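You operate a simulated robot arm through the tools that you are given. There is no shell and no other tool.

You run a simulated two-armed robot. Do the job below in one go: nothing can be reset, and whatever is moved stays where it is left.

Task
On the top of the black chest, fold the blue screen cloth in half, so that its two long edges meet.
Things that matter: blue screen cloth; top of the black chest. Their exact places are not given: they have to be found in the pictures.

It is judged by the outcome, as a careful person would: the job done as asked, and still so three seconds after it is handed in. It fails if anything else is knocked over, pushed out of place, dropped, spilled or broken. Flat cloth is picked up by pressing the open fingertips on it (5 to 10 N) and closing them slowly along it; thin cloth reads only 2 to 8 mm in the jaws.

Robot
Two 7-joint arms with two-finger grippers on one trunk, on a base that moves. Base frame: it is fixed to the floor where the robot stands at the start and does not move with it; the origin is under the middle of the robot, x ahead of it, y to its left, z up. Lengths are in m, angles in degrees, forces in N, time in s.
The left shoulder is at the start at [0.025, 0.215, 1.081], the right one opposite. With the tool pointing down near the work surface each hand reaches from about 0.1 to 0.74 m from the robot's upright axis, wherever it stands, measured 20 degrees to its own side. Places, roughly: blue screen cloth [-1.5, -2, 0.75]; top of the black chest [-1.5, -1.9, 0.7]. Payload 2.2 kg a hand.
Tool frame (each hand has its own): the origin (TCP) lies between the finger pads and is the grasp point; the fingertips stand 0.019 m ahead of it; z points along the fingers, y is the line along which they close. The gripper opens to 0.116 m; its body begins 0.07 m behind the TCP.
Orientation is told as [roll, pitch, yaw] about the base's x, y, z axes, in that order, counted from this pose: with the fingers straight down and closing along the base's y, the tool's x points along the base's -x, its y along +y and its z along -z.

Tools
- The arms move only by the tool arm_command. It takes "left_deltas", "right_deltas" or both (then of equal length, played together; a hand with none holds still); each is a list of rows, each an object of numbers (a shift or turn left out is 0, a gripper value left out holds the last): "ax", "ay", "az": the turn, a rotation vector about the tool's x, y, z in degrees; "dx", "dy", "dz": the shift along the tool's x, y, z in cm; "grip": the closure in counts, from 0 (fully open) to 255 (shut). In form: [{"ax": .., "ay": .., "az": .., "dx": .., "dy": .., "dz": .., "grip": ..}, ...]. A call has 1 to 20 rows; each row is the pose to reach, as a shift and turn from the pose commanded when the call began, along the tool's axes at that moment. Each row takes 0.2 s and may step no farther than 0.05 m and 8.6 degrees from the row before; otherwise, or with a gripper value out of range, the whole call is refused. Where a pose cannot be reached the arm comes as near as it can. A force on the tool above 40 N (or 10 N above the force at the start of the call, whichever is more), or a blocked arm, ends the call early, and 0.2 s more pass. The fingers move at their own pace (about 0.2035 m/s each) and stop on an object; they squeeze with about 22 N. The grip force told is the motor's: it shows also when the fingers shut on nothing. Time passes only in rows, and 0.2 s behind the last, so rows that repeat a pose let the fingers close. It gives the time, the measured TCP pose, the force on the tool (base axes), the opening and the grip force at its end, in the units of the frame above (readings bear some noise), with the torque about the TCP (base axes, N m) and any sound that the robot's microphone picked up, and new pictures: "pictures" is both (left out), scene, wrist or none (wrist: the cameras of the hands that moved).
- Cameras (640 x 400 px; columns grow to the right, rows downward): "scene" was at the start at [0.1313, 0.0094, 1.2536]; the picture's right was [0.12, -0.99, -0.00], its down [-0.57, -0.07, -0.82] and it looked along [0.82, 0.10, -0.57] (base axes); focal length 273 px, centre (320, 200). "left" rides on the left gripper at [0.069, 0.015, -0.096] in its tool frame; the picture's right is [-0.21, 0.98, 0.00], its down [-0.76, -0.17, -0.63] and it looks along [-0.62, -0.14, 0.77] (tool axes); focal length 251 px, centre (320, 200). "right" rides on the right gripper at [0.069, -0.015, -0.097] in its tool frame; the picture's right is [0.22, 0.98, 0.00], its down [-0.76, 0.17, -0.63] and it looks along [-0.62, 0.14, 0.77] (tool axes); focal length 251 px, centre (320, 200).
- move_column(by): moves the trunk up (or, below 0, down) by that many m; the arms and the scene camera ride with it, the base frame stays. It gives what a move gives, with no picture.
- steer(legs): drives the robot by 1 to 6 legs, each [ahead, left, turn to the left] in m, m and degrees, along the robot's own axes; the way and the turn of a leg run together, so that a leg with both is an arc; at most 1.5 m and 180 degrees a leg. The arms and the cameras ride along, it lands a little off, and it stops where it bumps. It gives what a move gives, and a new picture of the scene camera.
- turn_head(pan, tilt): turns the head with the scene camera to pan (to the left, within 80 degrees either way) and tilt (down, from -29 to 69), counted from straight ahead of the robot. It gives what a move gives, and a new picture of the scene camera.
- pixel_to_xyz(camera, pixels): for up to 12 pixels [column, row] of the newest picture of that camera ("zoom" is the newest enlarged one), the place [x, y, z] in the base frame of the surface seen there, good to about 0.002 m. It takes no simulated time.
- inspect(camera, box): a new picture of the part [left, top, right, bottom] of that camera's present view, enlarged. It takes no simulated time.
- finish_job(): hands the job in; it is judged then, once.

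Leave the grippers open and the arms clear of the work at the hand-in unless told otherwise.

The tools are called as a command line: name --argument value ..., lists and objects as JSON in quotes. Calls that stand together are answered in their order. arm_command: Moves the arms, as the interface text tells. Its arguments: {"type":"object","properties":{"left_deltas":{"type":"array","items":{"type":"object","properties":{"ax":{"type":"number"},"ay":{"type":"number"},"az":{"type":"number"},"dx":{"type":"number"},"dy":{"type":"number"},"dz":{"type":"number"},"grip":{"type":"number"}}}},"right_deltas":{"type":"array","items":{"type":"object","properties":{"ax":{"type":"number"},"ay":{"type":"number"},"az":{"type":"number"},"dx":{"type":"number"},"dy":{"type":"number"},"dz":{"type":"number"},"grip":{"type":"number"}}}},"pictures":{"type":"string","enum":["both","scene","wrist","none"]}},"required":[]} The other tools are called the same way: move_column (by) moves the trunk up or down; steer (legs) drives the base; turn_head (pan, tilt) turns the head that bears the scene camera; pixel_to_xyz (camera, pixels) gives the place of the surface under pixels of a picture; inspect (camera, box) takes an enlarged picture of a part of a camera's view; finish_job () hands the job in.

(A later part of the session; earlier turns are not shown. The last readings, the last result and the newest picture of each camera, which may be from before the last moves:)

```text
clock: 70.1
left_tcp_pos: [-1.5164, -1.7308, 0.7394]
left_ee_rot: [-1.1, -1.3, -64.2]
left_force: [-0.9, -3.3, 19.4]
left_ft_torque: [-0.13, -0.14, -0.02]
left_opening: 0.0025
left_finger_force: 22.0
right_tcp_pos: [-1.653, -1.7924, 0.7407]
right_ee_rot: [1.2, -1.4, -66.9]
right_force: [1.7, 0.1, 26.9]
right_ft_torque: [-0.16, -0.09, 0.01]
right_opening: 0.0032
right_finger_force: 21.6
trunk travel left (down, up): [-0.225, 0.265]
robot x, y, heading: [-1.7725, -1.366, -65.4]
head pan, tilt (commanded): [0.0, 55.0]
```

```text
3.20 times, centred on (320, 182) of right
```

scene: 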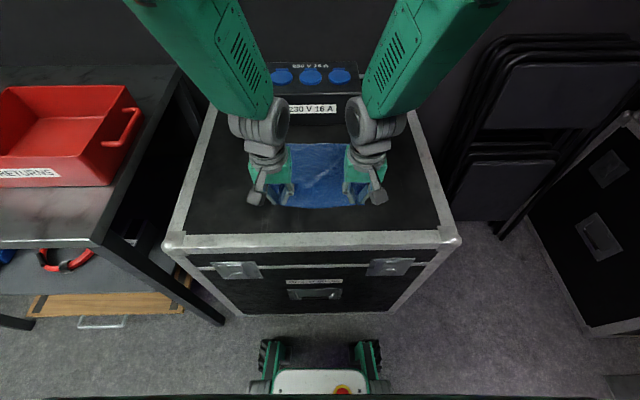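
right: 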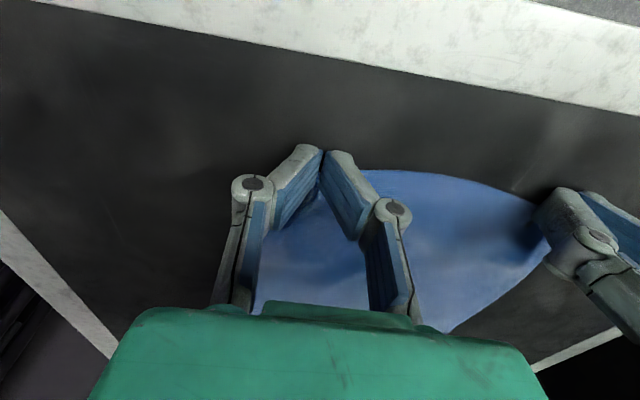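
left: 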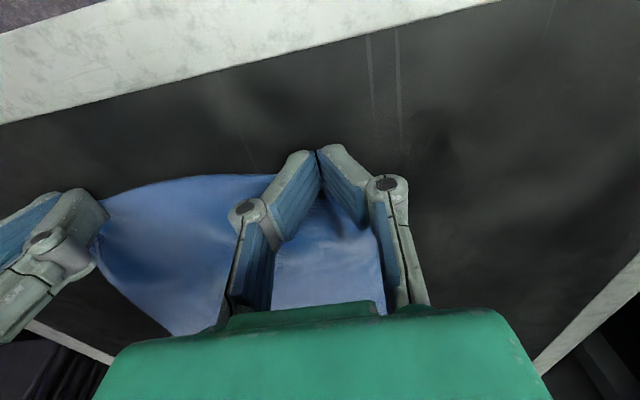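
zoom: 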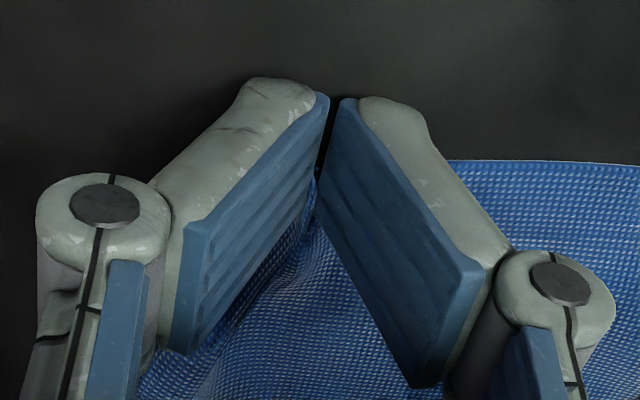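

Both hold a small strip of the very edge (2.5 and 3.2 mm, ~22 N). I lift slowly 3 cm while moving slightly forward (away from me), and check that both keep hold.

arm_command --left_deltas '[{"dz": -0.4}, {"dz": -0.8, "dx": -0.2}, {"dz": -1.2, "dx": -0.4}, {"dz": -1.7, "dx": -0.7}, {"dz": -2.2, "dx": -1.0}, {"dz": -3.0, "dx": -1.5}, {"dz": -3.0, "dx": -1.5}]' --right_deltas '[{"dz": -0.4}, {"dz": -0.8, "dx": -0.2}, {"dz": -1.2, "dx": -0.4}, {"dz": -1.7, "dx": -0.7}, {"dz": -2.2, "dx": -1.0}, {"dz": -3.0, "dx": -1.5}, {"dz": -3.0, "dx": -1.5}]' --pictures "both"

inspect --camera "scene" --box '[220, 115, 420, 240]'

```text
clock: 71.7
left_tcp_pos: [-1.5102, -1.7382, 0.7599]
left_ee_rot: [-0.7, -0.1, -64.4]
left_force: [0.5, 0.7, -0.3]
left_ft_torque: [0.02, -0.05, 0.03]
left_opening: 0.0025
left_finger_force: 22.0
right_tcp_pos: [-1.6505, -1.8004, 0.759]
right_ee_rot: [0.7, -0.3, -66.8]
right_force: [-0.4, -0.1, 0.0]
right_ft_torque: [-0.01, 0.02, 0.0]
right_opening: 0.0029
right_finger_force: 21.7
trunk travel left (down, up): [-0.225, 0.265]
robot x, y, heading: [-1.7704, -1.3657, -65.6]
head pan, tilt (commanded): [0.0, 55.0]
```

scene: 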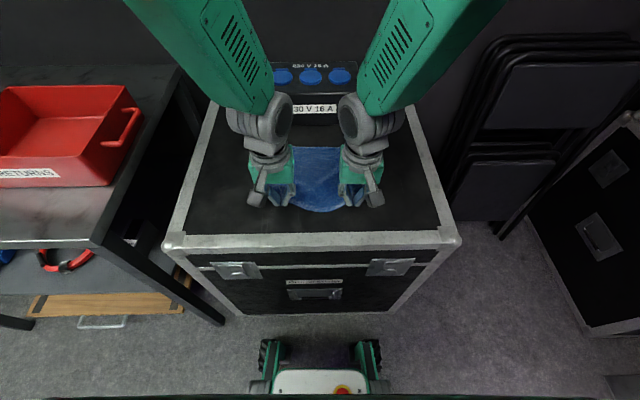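
right: 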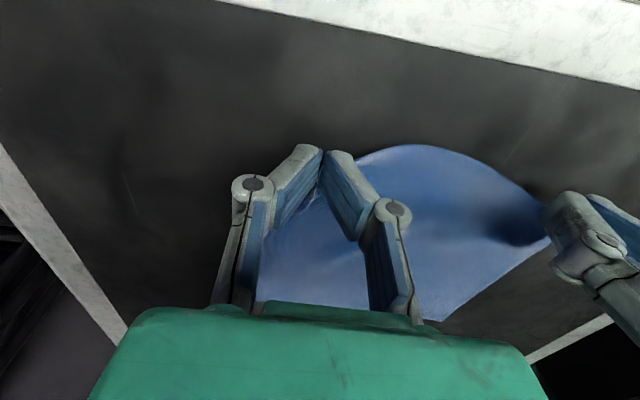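
left: 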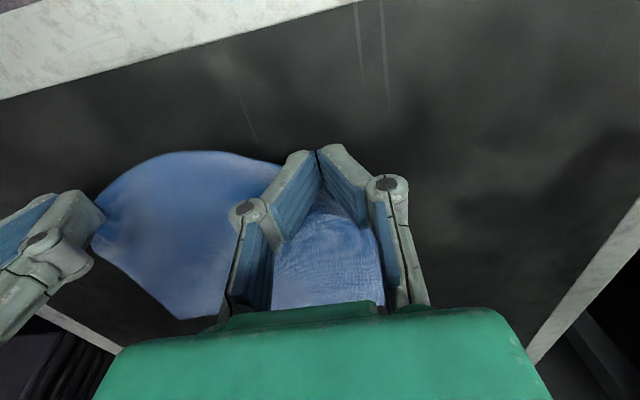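

```text
3.20 times, centred on (320, 178) of scene
```

zoom: 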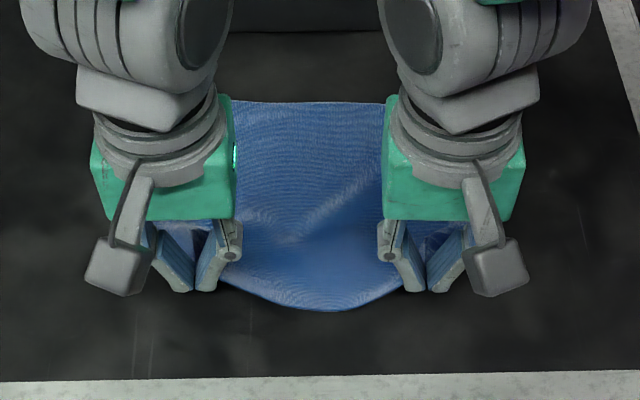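

Both hands hold the edge; the middle sags between them, so I should spread the hands. First measure where the back edge now lies.

pixel_to_xyz --camera "zoom" --pixels '[[245, 104], [310, 104], [375, 105], [310, 95], [310, 200], [290, 300], [340, 305], [310, 30]]'

```text
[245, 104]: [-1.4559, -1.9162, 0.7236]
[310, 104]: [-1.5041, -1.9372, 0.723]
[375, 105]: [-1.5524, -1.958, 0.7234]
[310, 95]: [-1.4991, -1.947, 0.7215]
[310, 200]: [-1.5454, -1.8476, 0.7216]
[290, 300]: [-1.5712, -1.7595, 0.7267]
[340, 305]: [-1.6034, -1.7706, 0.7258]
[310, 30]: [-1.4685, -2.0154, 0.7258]
```

Back edge is at u≈0.632, so the fold line should be at u≈0.532. I raise the edge along an arc (tips to ~8 cm high, u≈0.48), spreading the hands (left 0.8 cm, right 1.2 cm) to tauten the edge.

arm_command --left_deltas '[{"dz": -1.0, "dx": -0.2, "dy": 0.1}, {"dz": -2.0, "dx": -0.5, "dy": 0.3}, {"dz": -3.0, "dx": -1.0, "dy": 0.5}, {"dz": -4.0, "dx": -1.6, "dy": 0.7}, {"dz": -5.0, "dx": -2.3, "dy": 0.8}, {"dz": -6.2, "dx": -3.4, "dy": 0.8}, {"dz": -6.2, "dx": -3.4, "dy": 0.8}]' --right_deltas '[{"dz": -1.0, "dx": -0.2, "dy": -0.2}, {"dz": -2.0, "dx": -0.5, "dy": -0.4}, {"dz": -3.0, "dx": -1.0, "dy": -0.7}, {"dz": -4.0, "dx": -1.6, "dy": -1.0}, {"dz": -5.0, "dx": -2.3, "dy": -1.2}, {"dz": -6.2, "dx": -3.4, "dy": -1.2}, {"dz": -6.2, "dx": -3.4, "dy": -1.2}]' --pictures "both"

inspect --camera "scene" --box '[220, 115, 420, 240]'

```text
clock: 73.3
left_tcp_pos: [-1.495, -1.7667, 0.8284]
left_ee_rot: [-0.1, -1.0, -65.7]
left_force: [0.2, 0.0, 0.5]
left_ft_torque: [0.04, -0.01, 0.01]
left_opening: 0.0027
left_finger_force: 22.8
right_tcp_pos: [-1.6403, -1.8348, 0.8275]
right_ee_rot: [0.1, -1.1, -65.5]
right_force: [-0.3, -0.9, 0.1]
right_ft_torque: [0.03, 0.0, 0.01]
right_opening: 0.0027
right_finger_force: 21.8
trunk travel left (down, up): [-0.225, 0.265]
robot x, y, heading: [-1.7675, -1.3668, -65.5]
head pan, tilt (commanded): [0.0, 55.0]
```

scene: 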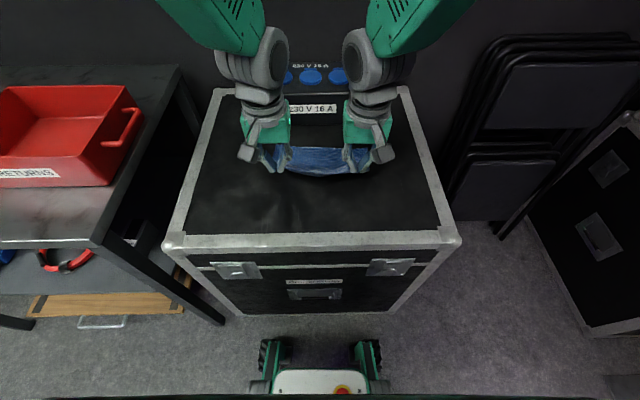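
right: 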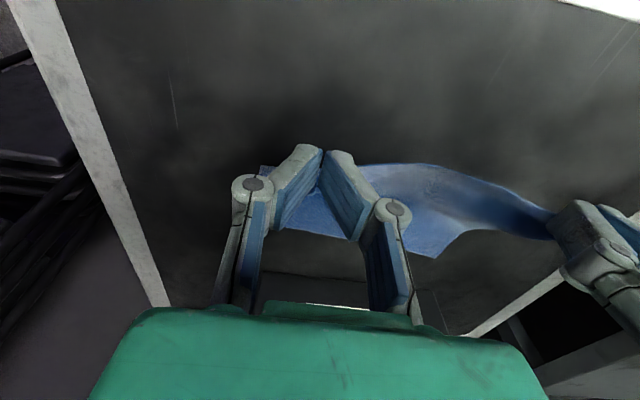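
left: 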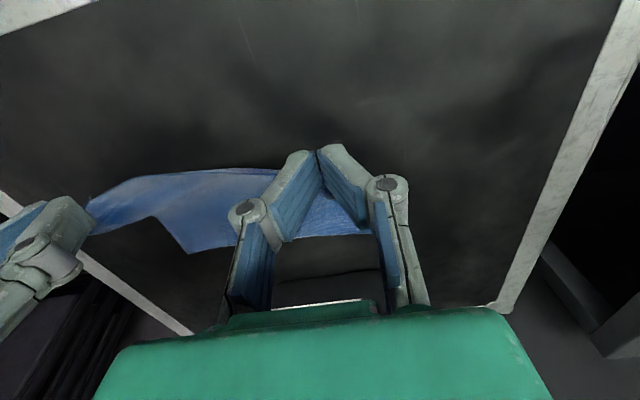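

```text
3.20 times, centred on (320, 178) of scene
```

zoom: 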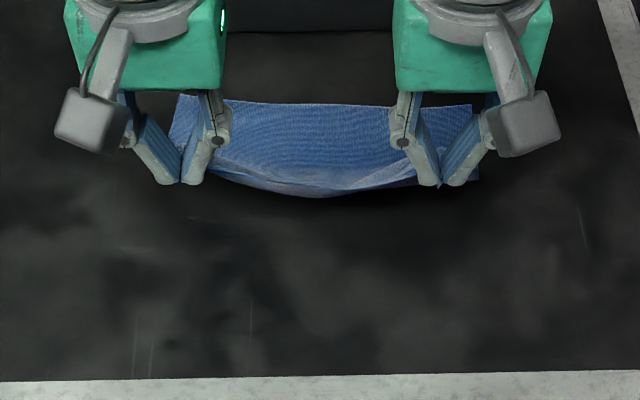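

Both still hold; the rest of the cloth lies on the chest, back edge unmoved. I continue the arc backwards over the cloth and down to ~2 cm above the back edge (u≈0.62), spreading 4 mm more each.

arm_command --left_deltas '[{"dx": -1.4, "dz": -0.3, "dy": 0.1}, {"dx": -2.8, "dz": -0.5, "dy": 0.2}, {"dx": -4.1, "dz": -0.55, "dy": 0.3}, {"dx": -5.4, "dz": -0.4, "dy": 0.4}, {"dx": -6.8, "dz": -0.1, "dy": 0.4}, {"dx": -8.1, "dz": 0.2, "dy": 0.4}, {"dx": -9.1, "dz": 0.8, "dy": 0.4}, {"dx": -10.1, "dz": 1.4, "dy": 0.4}, {"dx": -11.1, "dz": 2.2, "dy": 0.4}, {"dx": -11.9, "dz": 3.0, "dy": 0.4}, {"dx": -12.6, "dz": 3.9, "dy": 0.4}, {"dx": -13.1, "dz": 4.7, "dy": 0.4}, {"dx": -13.7, "dz": 5.7, "dy": 0.4}, {"dx": -14.1, "dz": 6.6, "dy": 0.4}, {"dx": -14.1, "dz": 6.6, "dy": 0.4}]' --right_deltas '[{"dx": -1.4, "dz": -0.3, "dy": -0.1}, {"dx": -2.8, "dz": -0.5, "dy": -0.2}, {"dx": -4.1, "dz": -0.55, "dy": -0.3}, {"dx": -5.4, "dz": -0.4, "dy": -0.4}, {"dx": -6.8, "dz": -0.1, "dy": -0.4}, {"dx": -8.1, "dz": 0.2, "dy": -0.4}, {"dx": -9.1, "dz": 0.8, "dy": -0.4}, {"dx": -10.1, "dz": 1.4, "dy": -0.4}, {"dx": -11.1, "dz": 2.2, "dy": -0.4}, {"dx": -11.9, "dz": 3.0, "dy": -0.4}, {"dx": -12.6, "dz": 3.9, "dy": -0.4}, {"dx": -13.1, "dz": 4.7, "dy": -0.4}, {"dx": -13.7, "dz": 5.7, "dy": -0.4}, {"dx": -14.1, "dz": 6.6, "dy": -0.4}, {"dx": -14.1, "dz": 6.6, "dy": -0.4}]' --pictures "both"

inspect --camera "scene" --box '[220, 90, 420, 215]'

```text
clock: 76.5
left_tcp_pos: [-1.4316, -1.8971, 0.7647]
left_ee_rot: [0.0, -1.1, -65.6]
left_force: [-4.6, 2.2, 0.7]
left_ft_torque: [-0.01, 0.05, -0.04]
left_opening: 0.0027
left_finger_force: 21.2
right_tcp_pos: [-1.5859, -1.9655, 0.7633]
right_ee_rot: [0.0, -1.0, -65.7]
right_force: [-1.1, 0.0, -1.7]
right_ft_torque: [-0.03, 0.01, -0.02]
right_opening: 0.0028
right_finger_force: 22.2
trunk travel left (down, up): [-0.225, 0.265]
robot x, y, heading: [-1.7666, -1.3714, -65.5]
head pan, tilt (commanded): [0.0, 55.0]
```

scene: 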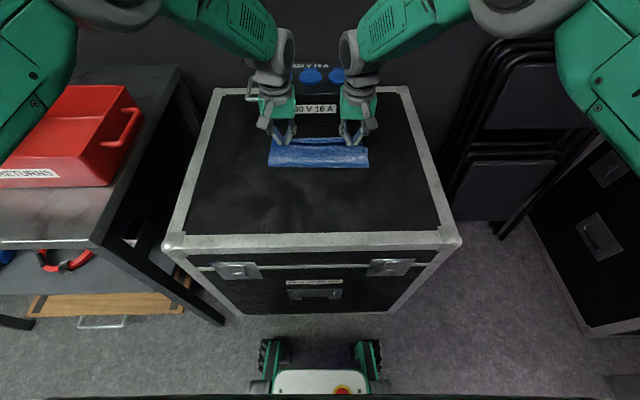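
right: 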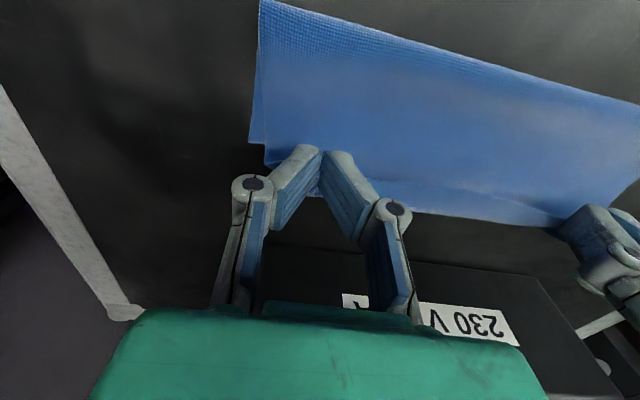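
left: 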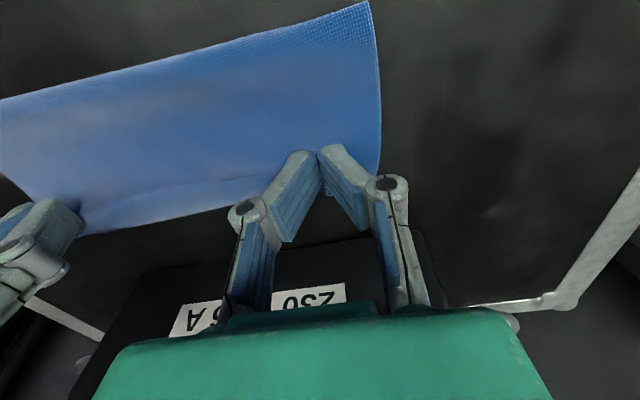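

```text
3.20 times, centred on (320, 152) of scene
```

zoom: 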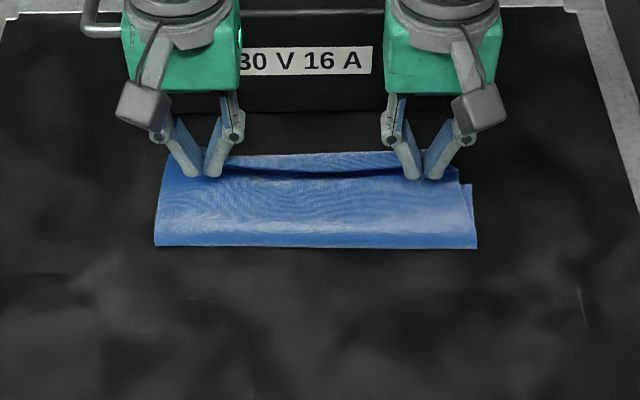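

The fold is formed: the fold line lies at zoom row ~246, the top layer's edge hangs just short of the back edge (rows 150-165). I measure the visible back edge, the top edge, and the fold.

pixel_to_xyz --camera "zoom" --pixels '[[250, 154], [310, 152], [370, 151], [310, 176], [250, 170], [370, 172], [158, 243], [310, 246], [475, 247], [165, 175], [470, 187], [458, 170]]'

inspect --camera "scene" --box '[260, 125, 380, 200]'

```text
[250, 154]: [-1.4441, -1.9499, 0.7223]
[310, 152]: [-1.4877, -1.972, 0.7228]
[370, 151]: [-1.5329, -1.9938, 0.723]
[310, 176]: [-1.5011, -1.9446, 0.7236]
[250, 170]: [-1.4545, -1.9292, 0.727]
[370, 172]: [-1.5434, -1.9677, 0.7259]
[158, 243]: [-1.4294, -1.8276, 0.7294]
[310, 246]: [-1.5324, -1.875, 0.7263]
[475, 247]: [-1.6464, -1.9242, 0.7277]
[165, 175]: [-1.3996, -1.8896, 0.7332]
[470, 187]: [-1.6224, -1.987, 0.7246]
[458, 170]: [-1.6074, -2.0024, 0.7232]
```

```text
5.33 times, centred on (320, 162) of scene
```

zoom: 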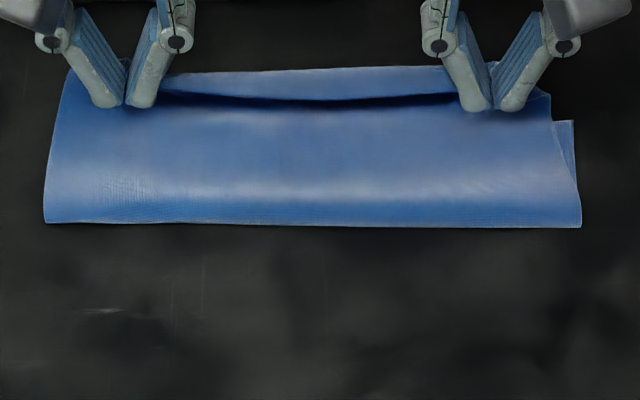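

The cloth slid back with the fold: back edge now u≈0.668, fold at u≈0.560, and the top edge (held at u≈0.63) still has some slack. Let me look at the wrist views for details of the corners.

inspect --camera "left" --box '[180, 60, 460, 260]'

inspect --camera "right" --box '[180, 60, 460, 260]'

```text
2.00 times, centred on (320, 160) of left
```

zoom: 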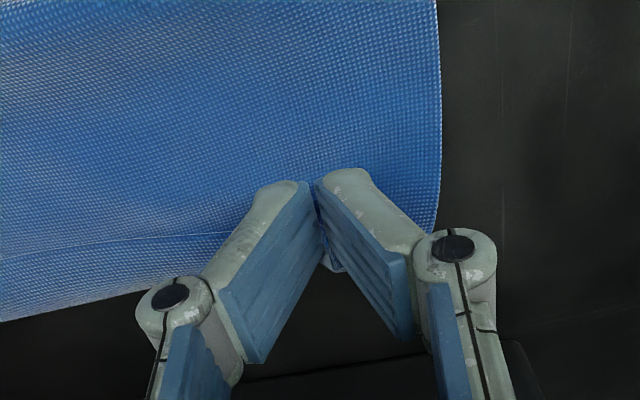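

```text
2.00 times, centred on (320, 160) of right
```

zoom: 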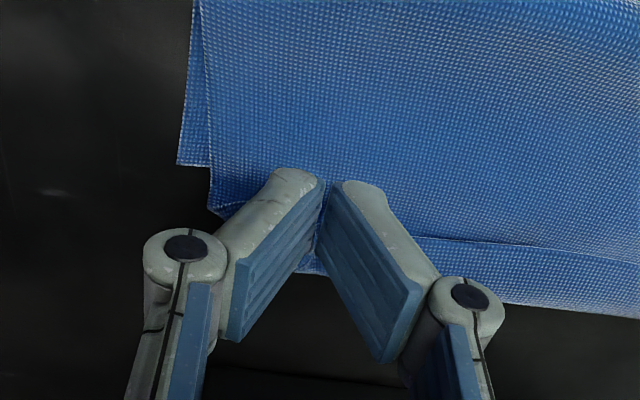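

The right end looks odd: one layer's corner ends early at u≈0.626. I zoom in closely there from the scene camera.

inspect --camera "scene" --box '[332, 128, 380, 158]'

inspect --camera "right" --box '[230, 110, 350, 210]'

```text
13.33 times, centred on (356, 143) of scene
```

zoom: 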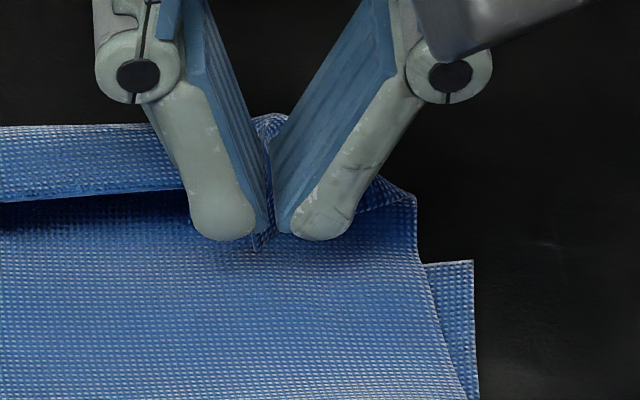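

```text
4.00 times, centred on (290, 160) of right
```

zoom: 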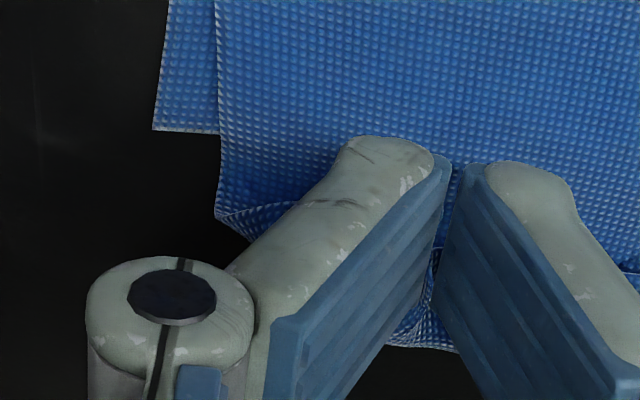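

The picture is ambiguous about which layer is the strip at the back. I query heights across the cloth to understand.

inspect --camera "scene" --box '[260, 125, 380, 200]'

pixel_to_xyz --camera "zoom" --pixels '[[310, 220], [310, 200], [310, 180], [310, 160], [310, 140], [310, 120], [310, 108], [310, 95], [310, 80], [310, 70], [100, 150], [540, 150]]'

pixel_to_xyz --camera "zoom" --pixels '[[565, 125], [572, 122], [560, 130], [545, 95], [530, 120], [70, 75], [55, 130], [80, 75], [200, 85], [250, 85], [400, 82], [430, 80]]'

```text
5.33 times, centred on (320, 162) of scene
```

zoom: 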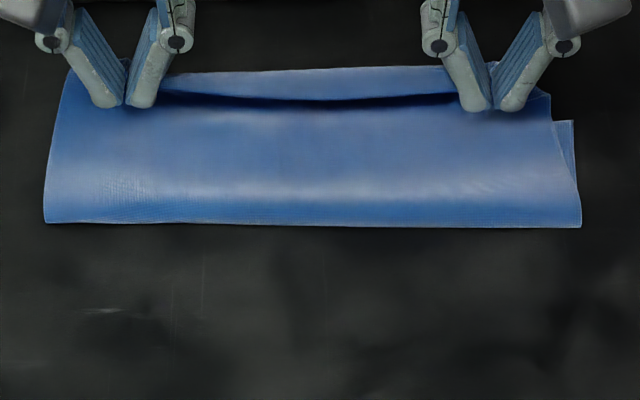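

```text
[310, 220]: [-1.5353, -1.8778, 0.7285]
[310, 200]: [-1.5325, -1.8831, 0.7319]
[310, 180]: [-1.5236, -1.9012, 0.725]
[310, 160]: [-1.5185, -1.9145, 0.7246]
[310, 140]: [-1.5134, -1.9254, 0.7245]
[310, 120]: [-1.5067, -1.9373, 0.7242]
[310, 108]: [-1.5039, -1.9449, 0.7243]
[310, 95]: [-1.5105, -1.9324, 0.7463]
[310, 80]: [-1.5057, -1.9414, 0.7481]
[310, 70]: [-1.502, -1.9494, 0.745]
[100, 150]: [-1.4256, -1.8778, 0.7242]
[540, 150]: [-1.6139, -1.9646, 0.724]
```

```text
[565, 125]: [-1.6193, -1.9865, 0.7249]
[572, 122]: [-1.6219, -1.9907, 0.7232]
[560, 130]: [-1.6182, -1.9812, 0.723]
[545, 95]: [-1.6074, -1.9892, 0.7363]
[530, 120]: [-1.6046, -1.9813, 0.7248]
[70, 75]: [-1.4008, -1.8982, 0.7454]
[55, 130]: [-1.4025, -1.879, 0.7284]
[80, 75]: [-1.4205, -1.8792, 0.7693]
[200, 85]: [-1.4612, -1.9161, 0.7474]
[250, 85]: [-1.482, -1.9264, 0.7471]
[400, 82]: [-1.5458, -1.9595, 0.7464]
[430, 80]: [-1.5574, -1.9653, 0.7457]
```

Now it's clear: the back strip stands at z≈0.746 – it is the top layer's edge in the fingertips, curling over; the bottom back edge is still at u≈0.63, and the fold sits at 0.56 instead of 0.53. I overshot ~3 cm, so I lift, come back toward me and set the tips at u≈0.60, ~2.5 cm high.

arm_command --left_deltas '[{"dx": 0.6, "dz": -1.0, "dy": -0.1}, {"dx": 1.4, "dz": -2.0, "dy": -0.2}, {"dx": 2.4, "dz": -3.0, "dy": -0.2}, {"dx": 3.3, "dz": -3.3, "dy": -0.2}, {"dx": 3.5, "dz": -3.3, "dy": -0.2}, {"dx": 3.3, "dz": -2.4, "dy": -0.2}, {"dx": 3.0, "dz": -1.4, "dy": -0.2}, {"dx": 2.7, "dz": -0.5, "dy": -0.2}, {"dx": 2.7, "dz": -0.5, "dy": -0.2}]' --right_deltas '[{"dx": 0.6, "dz": -1.0, "dy": 0.1}, {"dx": 1.4, "dz": -2.0, "dy": 0.2}, {"dx": 2.4, "dz": -3.0, "dy": 0.2}, {"dx": 3.3, "dz": -3.3, "dy": 0.2}, {"dx": 3.5, "dz": -3.3, "dy": 0.2}, {"dx": 3.3, "dz": -2.4, "dy": 0.2}, {"dx": 3.0, "dz": -1.4, "dy": 0.2}, {"dx": 2.7, "dz": -0.5, "dy": 0.2}, {"dx": 2.7, "dz": -0.5, "dy": 0.2}]' --pictures "both"

inspect --camera "scene" --box '[260, 125, 380, 200]'

```text
clock: 78.5
left_tcp_pos: [-1.4454, -1.8715, 0.7686]
left_ee_rot: [0.0, -1.1, -65.6]
left_force: [0.0, -0.1, 0.6]
left_ft_torque: [-0.01, 0.02, 0.0]
left_opening: 0.0027
left_finger_force: 22.0
right_tcp_pos: [-1.5961, -1.9399, 0.7684]
right_ee_rot: [0.0, -1.1, -65.6]
right_force: [-0.3, -1.2, -0.5]
right_ft_torque: [-0.03, 0.02, -0.02]
right_opening: 0.0026
right_finger_force: 22.4
trunk travel left (down, up): [-0.225, 0.265]
robot x, y, heading: [-1.7728, -1.3692, -65.7]
head pan, tilt (commanded): [0.0, 55.0]
```

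scene: 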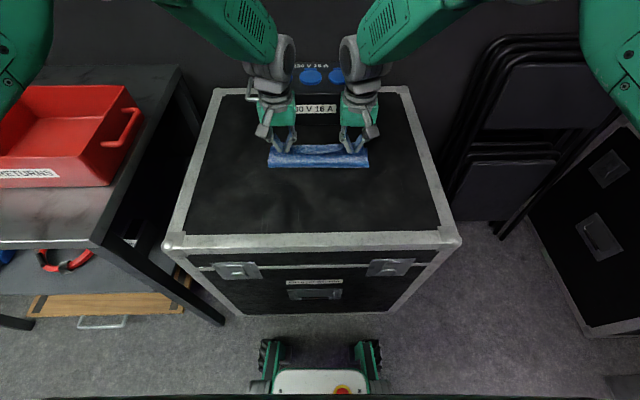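
right: 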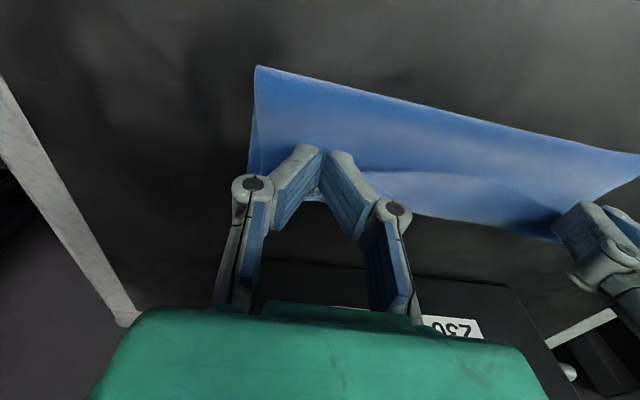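
left: 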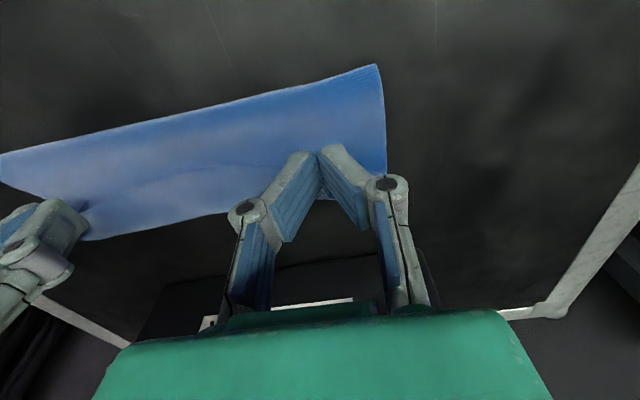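

```text
5.33 times, centred on (320, 162) of scene
```

zoom: 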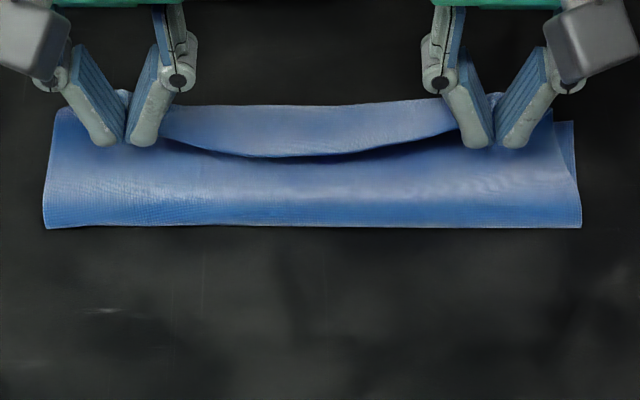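

The fold line stayed at u≈0.56; only a reversed flap grew. So I go back along the arc toward me (up, over, down at u≈0.45) to re-lay the bottom part, then I'll redo the arc with a smaller radius.

arm_command --left_deltas '[{"dx": 0.5, "dz": -1.6}, {"dx": 1.4, "dz": -3.2}, {"dx": 2.6, "dz": -4.8}, {"dx": 3.9, "dz": -6.2}, {"dx": 5.6, "dz": -7.0}, {"dx": 7.4, "dz": -7.2}, {"dx": 9.0, "dz": -6.6}, {"dx": 10.4, "dz": -5.7}, {"dx": 11.7, "dz": -4.5}, {"dx": 12.9, "dz": -3.2}, {"dx": 14.0, "dz": -1.7}, {"dx": 14.4, "dz": -1.2}, {"dx": 14.4, "dz": -1.2}]' --right_deltas '[{"dx": 0.5, "dz": -1.6}, {"dx": 1.4, "dz": -3.2}, {"dx": 2.6, "dz": -4.8}, {"dx": 3.9, "dz": -6.2}, {"dx": 5.6, "dz": -7.0}, {"dx": 7.4, "dz": -7.2}, {"dx": 9.0, "dz": -6.6}, {"dx": 10.4, "dz": -5.7}, {"dx": 11.7, "dz": -4.5}, {"dx": 12.9, "dz": -3.2}, {"dx": 14.0, "dz": -1.7}, {"dx": 14.4, "dz": -1.2}, {"dx": 14.4, "dz": -1.2}]' --pictures "both"

inspect --camera "scene" --box '[240, 125, 400, 225]'

```text
clock: 81.3
left_tcp_pos: [-1.5008, -1.7425, 0.7809]
left_ee_rot: [-1.2, -1.0, -64.2]
left_force: [-0.4, 0.2, -0.2]
left_ft_torque: [0.0, 0.01, -0.01]
left_opening: 0.0027
left_finger_force: 22.2
right_tcp_pos: [-1.6568, -1.8153, 0.7822]
right_ee_rot: [1.7, -1.0, -67.3]
right_force: [1.0, -0.6, 0.1]
right_ft_torque: [0.03, -0.01, 0.02]
right_opening: 0.0028
right_finger_force: 22.1
trunk travel left (down, up): [-0.225, 0.265]
robot x, y, heading: [-1.7691, -1.3674, -65.6]
head pan, tilt (commanded): [0.0, 55.0]
```

scene: 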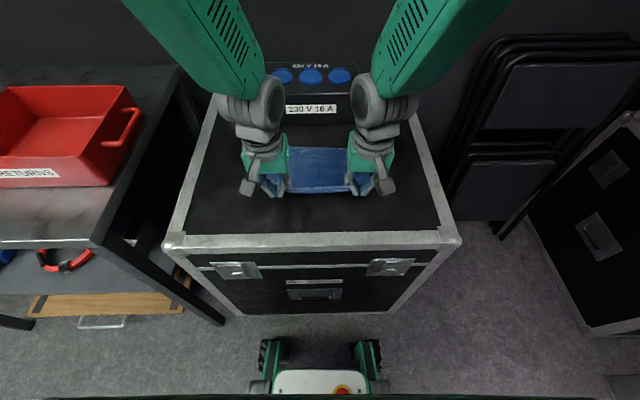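
right: 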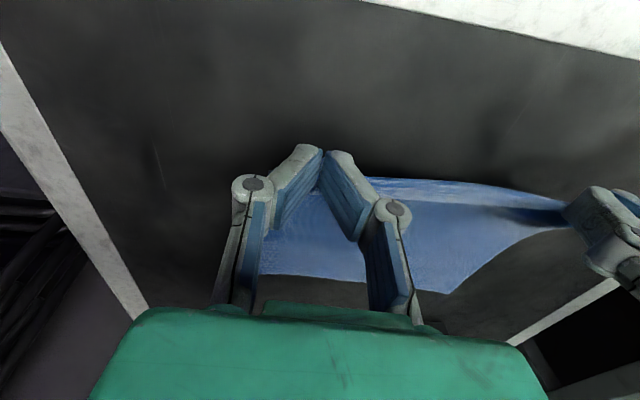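
left: 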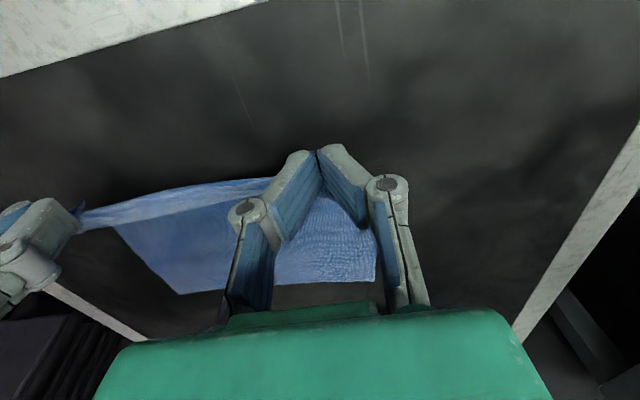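

```text
4.00 times, centred on (320, 175) of scene
```

zoom: 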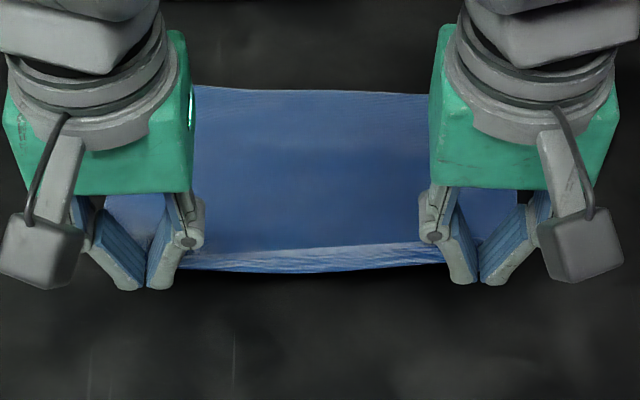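

Unfolded again; the back edge is visible at zoom row ~90. I measure it before the second arc.

pixel_to_xyz --camera "zoom" --pixels '[[210, 90], [310, 93], [420, 96], [310, 120], [310, 160], [310, 200], [310, 235], [310, 255], [310, 268], [250, 255], [380, 255]]'

```text
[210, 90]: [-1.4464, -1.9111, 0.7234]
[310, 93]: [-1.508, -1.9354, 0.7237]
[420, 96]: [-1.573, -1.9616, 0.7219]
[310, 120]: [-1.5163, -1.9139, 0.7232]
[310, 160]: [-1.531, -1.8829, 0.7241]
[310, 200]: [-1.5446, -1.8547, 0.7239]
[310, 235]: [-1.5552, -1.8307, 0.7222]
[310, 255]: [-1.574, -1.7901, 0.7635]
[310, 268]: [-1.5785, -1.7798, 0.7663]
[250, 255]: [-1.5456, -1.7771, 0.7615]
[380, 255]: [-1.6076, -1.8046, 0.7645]
```

Back edge at u≈0.628 (slightly turned, left 0.630 / right 0.626). Second arc with radius ~7.5 cm about u=0.53, tilting the fingers back toward me progressively to 35° so that the edge is less turned over.

arm_command --left_deltas '[{"dx": -0.55, "dz": -0.7, "ay": 2}, {"dx": -1.1, "dz": -1.4, "ay": 4}, {"dx": -1.9, "dz": -2.05, "ay": 6}, {"dx": -2.65, "dz": -2.7, "ay": 8}, {"dx": -3.6, "dz": -3.15, "ay": 10}, {"dx": -4.6, "dz": -3.5, "ay": 12}, {"dx": -5.7, "dz": -3.8, "ay": 14}, {"dx": -6.8, "dz": -3.95, "ay": 16}, {"dx": -7.9, "dz": -3.95, "ay": 18}, {"dx": -9.0, "dz": -3.8, "ay": 20}, {"dx": -10.0, "dz": -3.45, "ay": 22}, {"dx": -11.0, "dz": -2.95, "ay": 24}, {"dx": -11.9, "dz": -2.35, "ay": 26}, {"dx": -12.8, "dz": -1.7, "ay": 28}, {"dx": -13.5, "dz": -1.0, "ay": 30}, {"dx": -14.1, "dz": -0.3, "ay": 32}, {"dx": -14.6, "dz": 0.3, "ay": 34}, {"dx": -15.0, "dz": 0.9, "ay": 35}, {"dx": -15.0, "dz": 0.9, "ay": 35}]' --right_deltas '[{"dx": -0.55, "dz": -0.7, "ay": 2}, {"dx": -1.1, "dz": -1.4, "ay": 4}, {"dx": -1.9, "dz": -2.05, "ay": 6}, {"dx": -2.65, "dz": -2.7, "ay": 8}, {"dx": -3.6, "dz": -3.15, "ay": 10}, {"dx": -4.55, "dz": -3.5, "ay": 12}, {"dx": -5.6, "dz": -3.8, "ay": 14}, {"dx": -6.7, "dz": -3.95, "ay": 16}, {"dx": -7.75, "dz": -3.95, "ay": 18}, {"dx": -8.8, "dz": -3.8, "ay": 20}, {"dx": -9.8, "dz": -3.45, "ay": 22}, {"dx": -10.75, "dz": -2.95, "ay": 24}, {"dx": -11.65, "dz": -2.35, "ay": 26}, {"dx": -12.5, "dz": -1.7, "ay": 28}, {"dx": -13.2, "dz": -1.0, "ay": 30}, {"dx": -13.8, "dz": -0.3, "ay": 32}, {"dx": -14.3, "dz": 0.3, "ay": 34}, {"dx": -14.7, "dz": 0.9, "ay": 35}, {"dx": -14.7, "dz": 0.9, "ay": 35}]' --pictures "both"

inspect --camera "scene" --box '[260, 125, 380, 200]'

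```text
clock: 85.3
left_tcp_pos: [-1.4526, -1.8469, 0.7771]
left_ee_rot: [0.0, 33.9, -65.7]
left_force: [-0.6, -0.7, -0.1]
left_ft_torque: [0.0, -0.01, 0.02]
left_opening: 0.0027
left_finger_force: 21.4
left hand out of reach, approached as far as the arm can: row 16, 17, 18, 19
right_tcp_pos: [-1.6026, -1.9174, 0.7796]
right_ee_rot: [0.1, 33.3, -65.5]
right_force: [0.6, -0.4, 0.7]
right_ft_torque: [0.0, -0.02, -0.01]
right_opening: 0.0025
right_finger_force: 21.8
right hand out of reach, approached as far as the arm can: row 16, 17, 18, 19
trunk travel left (down, up): [-0.225, 0.265]
robot x, y, heading: [-1.7716, -1.3626, -65.4]
head pan, tilt (commanded): [0.0, 55.0]
```

scene: 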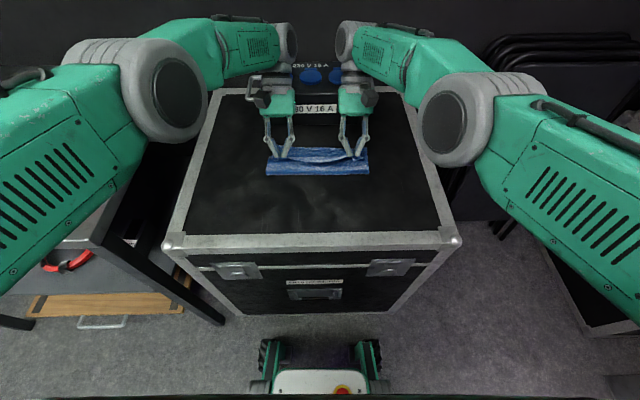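
right: 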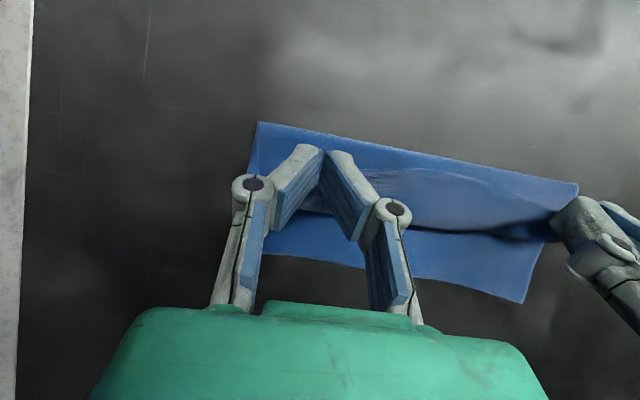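
left: 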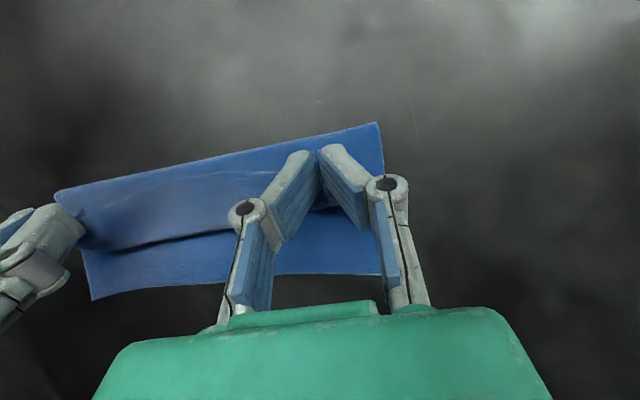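

```text
5.33 times, centred on (320, 162) of scene
```

zoom: 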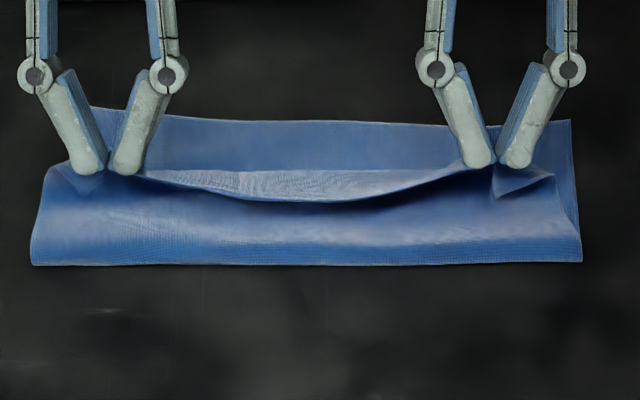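

The arms reached their limit with that tilt, but the fold line is now nearer (zoom row 262). I measure the fold, the back edge and the flap.

pixel_to_xyz --camera "zoom" --pixels '[[35, 263], [310, 263], [580, 260], [210, 120], [310, 124], [400, 127], [568, 122], [310, 180], [310, 198], [310, 160], [310, 220], [310, 140]]'

```text
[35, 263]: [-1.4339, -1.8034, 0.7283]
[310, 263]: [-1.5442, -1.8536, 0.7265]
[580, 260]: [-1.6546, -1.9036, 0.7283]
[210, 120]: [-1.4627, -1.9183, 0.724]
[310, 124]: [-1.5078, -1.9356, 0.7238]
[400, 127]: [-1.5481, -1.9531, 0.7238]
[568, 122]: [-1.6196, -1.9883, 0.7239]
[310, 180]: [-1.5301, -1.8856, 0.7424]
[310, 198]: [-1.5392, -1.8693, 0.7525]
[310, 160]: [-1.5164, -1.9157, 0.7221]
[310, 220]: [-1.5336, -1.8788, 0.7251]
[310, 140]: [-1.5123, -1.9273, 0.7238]
```

Fold at u≈0.537, back edge at u≈0.629: nearly half. The top edge is still held back at u≈0.555 (flap turned over) because of reach. I reduce the tilt by 20°, which should let the hands come forward to the intended spot; then I'll see.

arm_command --left_deltas '[{"ay": -3}, {"ay": -6}, {"ay": -9}, {"ay": -12}, {"ay": -15}, {"ay": -18}, {"ay": -20}, {"ay": -20}]' --right_deltas '[{"ay": -3}, {"ay": -6}, {"ay": -9}, {"ay": -12}, {"ay": -15}, {"ay": -18}, {"ay": -20}, {"ay": -20}]' --pictures "both"

inspect --camera "scene" --box '[260, 125, 380, 200]'

```text
clock: 87.1
left_tcp_pos: [-1.4526, -1.844, 0.7764]
left_ee_rot: [0.0, 13.9, -65.6]
left_force: [0.8, -0.8, 0.2]
left_ft_torque: [-0.02, -0.01, -0.02]
left_opening: 0.0029
left_finger_force: 22.1
right_tcp_pos: [-1.6052, -1.9153, 0.7811]
right_ee_rot: [0.0, 13.8, -65.5]
right_force: [0.2, -0.2, -0.4]
right_ft_torque: [0.02, -0.01, 0.0]
right_opening: 0.0025
right_finger_force: 22.3
trunk travel left (down, up): [-0.225, 0.265]
robot x, y, heading: [-1.7709, -1.3691, -66.0]
head pan, tilt (commanded): [0.0, 55.0]
```

scene: 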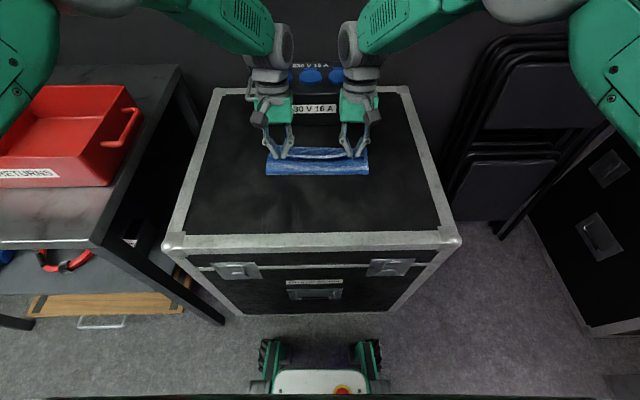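
right: 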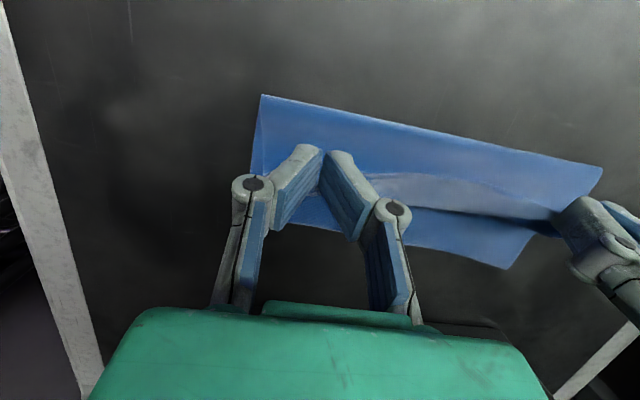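
left: 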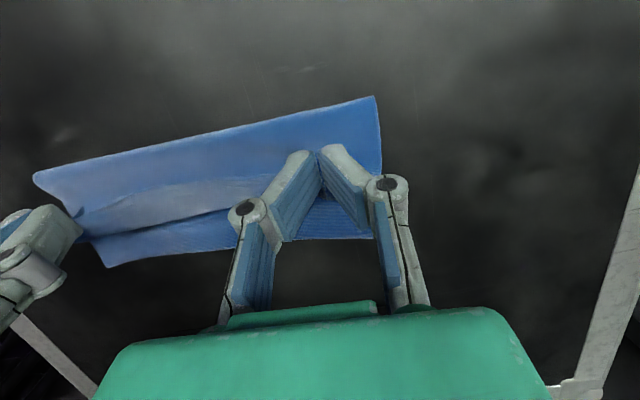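

```text
5.33 times, centred on (320, 162) of scene
```

zoom: 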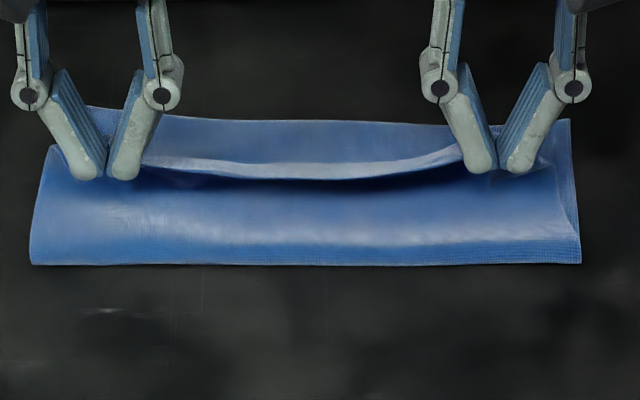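

The commanded pose was clamped at the limit. Now with 14° tilt, I move both pinches forward ~4 cm and down ~2 cm, to about u 0.608, 2 cm above the cloth.

arm_command --left_deltas '[{"dx": -0.6, "dz": 0.0}, {"dx": -1.2, "dz": 0.1}, {"dx": -1.8, "dz": 0.2}, {"dx": -2.4, "dz": 0.3}, {"dx": -3.0, "dz": 0.4}, {"dx": -3.6, "dz": 0.6}, {"dx": -4.3, "dz": 0.8}, {"dx": -4.3, "dz": 0.8}]' --right_deltas '[{"dx": -0.6, "dz": 0.1}, {"dx": -1.2, "dz": 0.2}, {"dx": -1.8, "dz": 0.4}, {"dx": -2.4, "dz": 0.6}, {"dx": -3.0, "dz": 0.8}, {"dx": -3.6, "dz": 1.0}, {"dx": -4.2, "dz": 1.2}, {"dx": -4.2, "dz": 1.2}]' --pictures "both"

inspect --camera "scene" --box '[260, 125, 380, 200]'

```text
clock: 88.9
left_tcp_pos: [-1.4365, -1.8816, 0.759]
left_ee_rot: [0.0, 14.0, -65.6]
left_force: [-1.1, -0.5, -1.1]
left_ft_torque: [-0.03, 0.0, -0.01]
left_opening: 0.0026
left_finger_force: 22.2
right_tcp_pos: [-1.5897, -1.9503, 0.7593]
right_ee_rot: [0.1, 13.9, -65.6]
right_force: [-0.1, 0.2, -0.8]
right_ft_torque: [0.0, 0.01, 0.02]
right_opening: 0.0029
right_finger_force: 22.4
trunk travel left (down, up): [-0.225, 0.265]
robot x, y, heading: [-1.7698, -1.3679, -65.7]
head pan, tilt (commanded): [0.0, 55.0]
```

scene: 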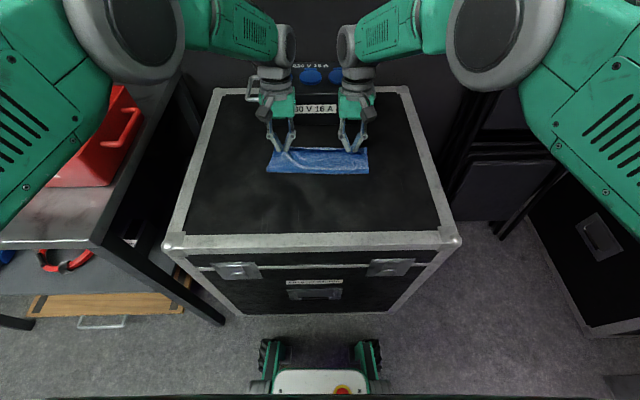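
right: 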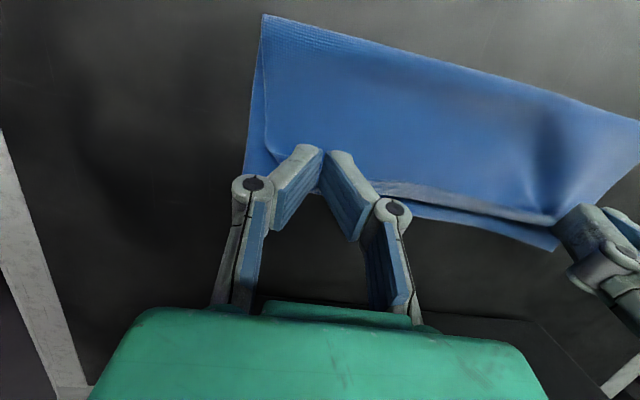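
left: 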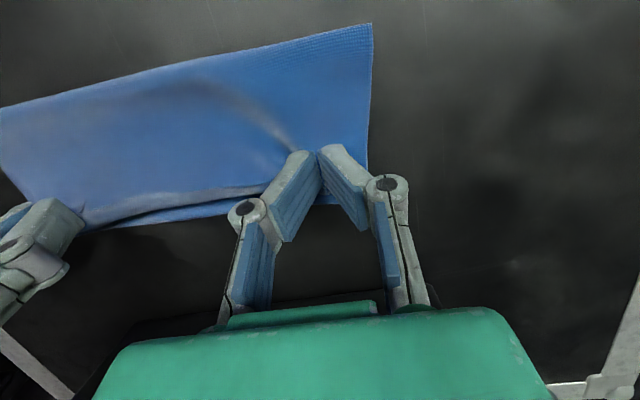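

```text
5.33 times, centred on (320, 162) of scene
```

zoom: 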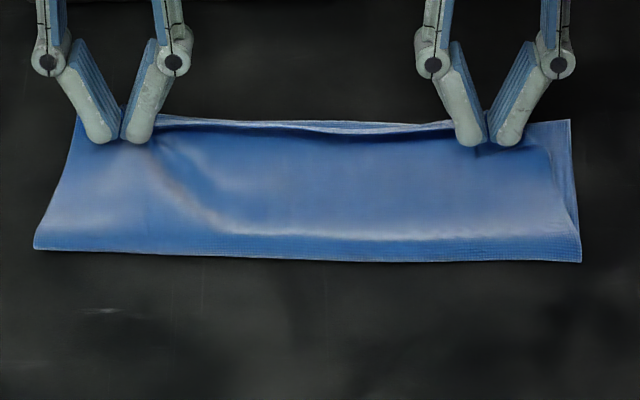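

Now the top edge lies along the bottom's back edge, and the top layer is spread. The left side is a bit too taut (fold row 248 vs 262 at right). Measure edges and fold.

pixel_to_xyz --camera "zoom" --pixels '[[38, 248], [170, 254], [310, 259], [450, 262], [578, 262], [180, 122], [310, 123], [310, 131], [420, 127], [568, 122], [200, 127], [250, 180]]'

inspect --camera "scene" --box '[285, 135, 365, 165]'

```text
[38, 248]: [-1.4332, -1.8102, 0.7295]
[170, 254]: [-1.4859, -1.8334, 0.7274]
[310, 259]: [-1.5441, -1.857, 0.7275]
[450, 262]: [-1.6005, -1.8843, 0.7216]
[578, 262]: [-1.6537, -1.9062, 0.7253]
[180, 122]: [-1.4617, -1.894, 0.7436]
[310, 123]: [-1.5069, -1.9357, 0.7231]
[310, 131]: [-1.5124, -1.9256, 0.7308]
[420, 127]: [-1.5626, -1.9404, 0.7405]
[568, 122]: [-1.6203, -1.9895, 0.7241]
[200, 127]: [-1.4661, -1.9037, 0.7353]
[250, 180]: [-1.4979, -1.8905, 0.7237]
```

```text
8.00 times, centred on (325, 150) of scene
```

zoom: 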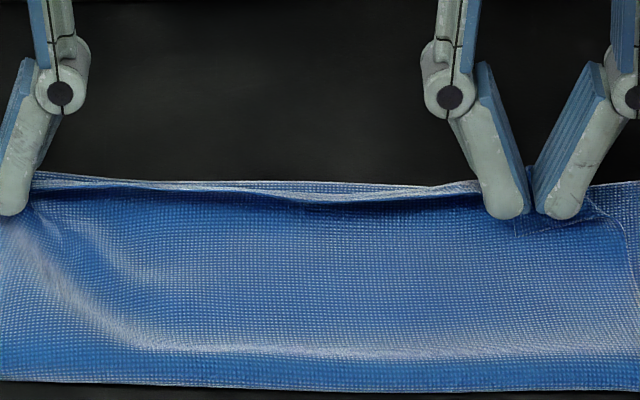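

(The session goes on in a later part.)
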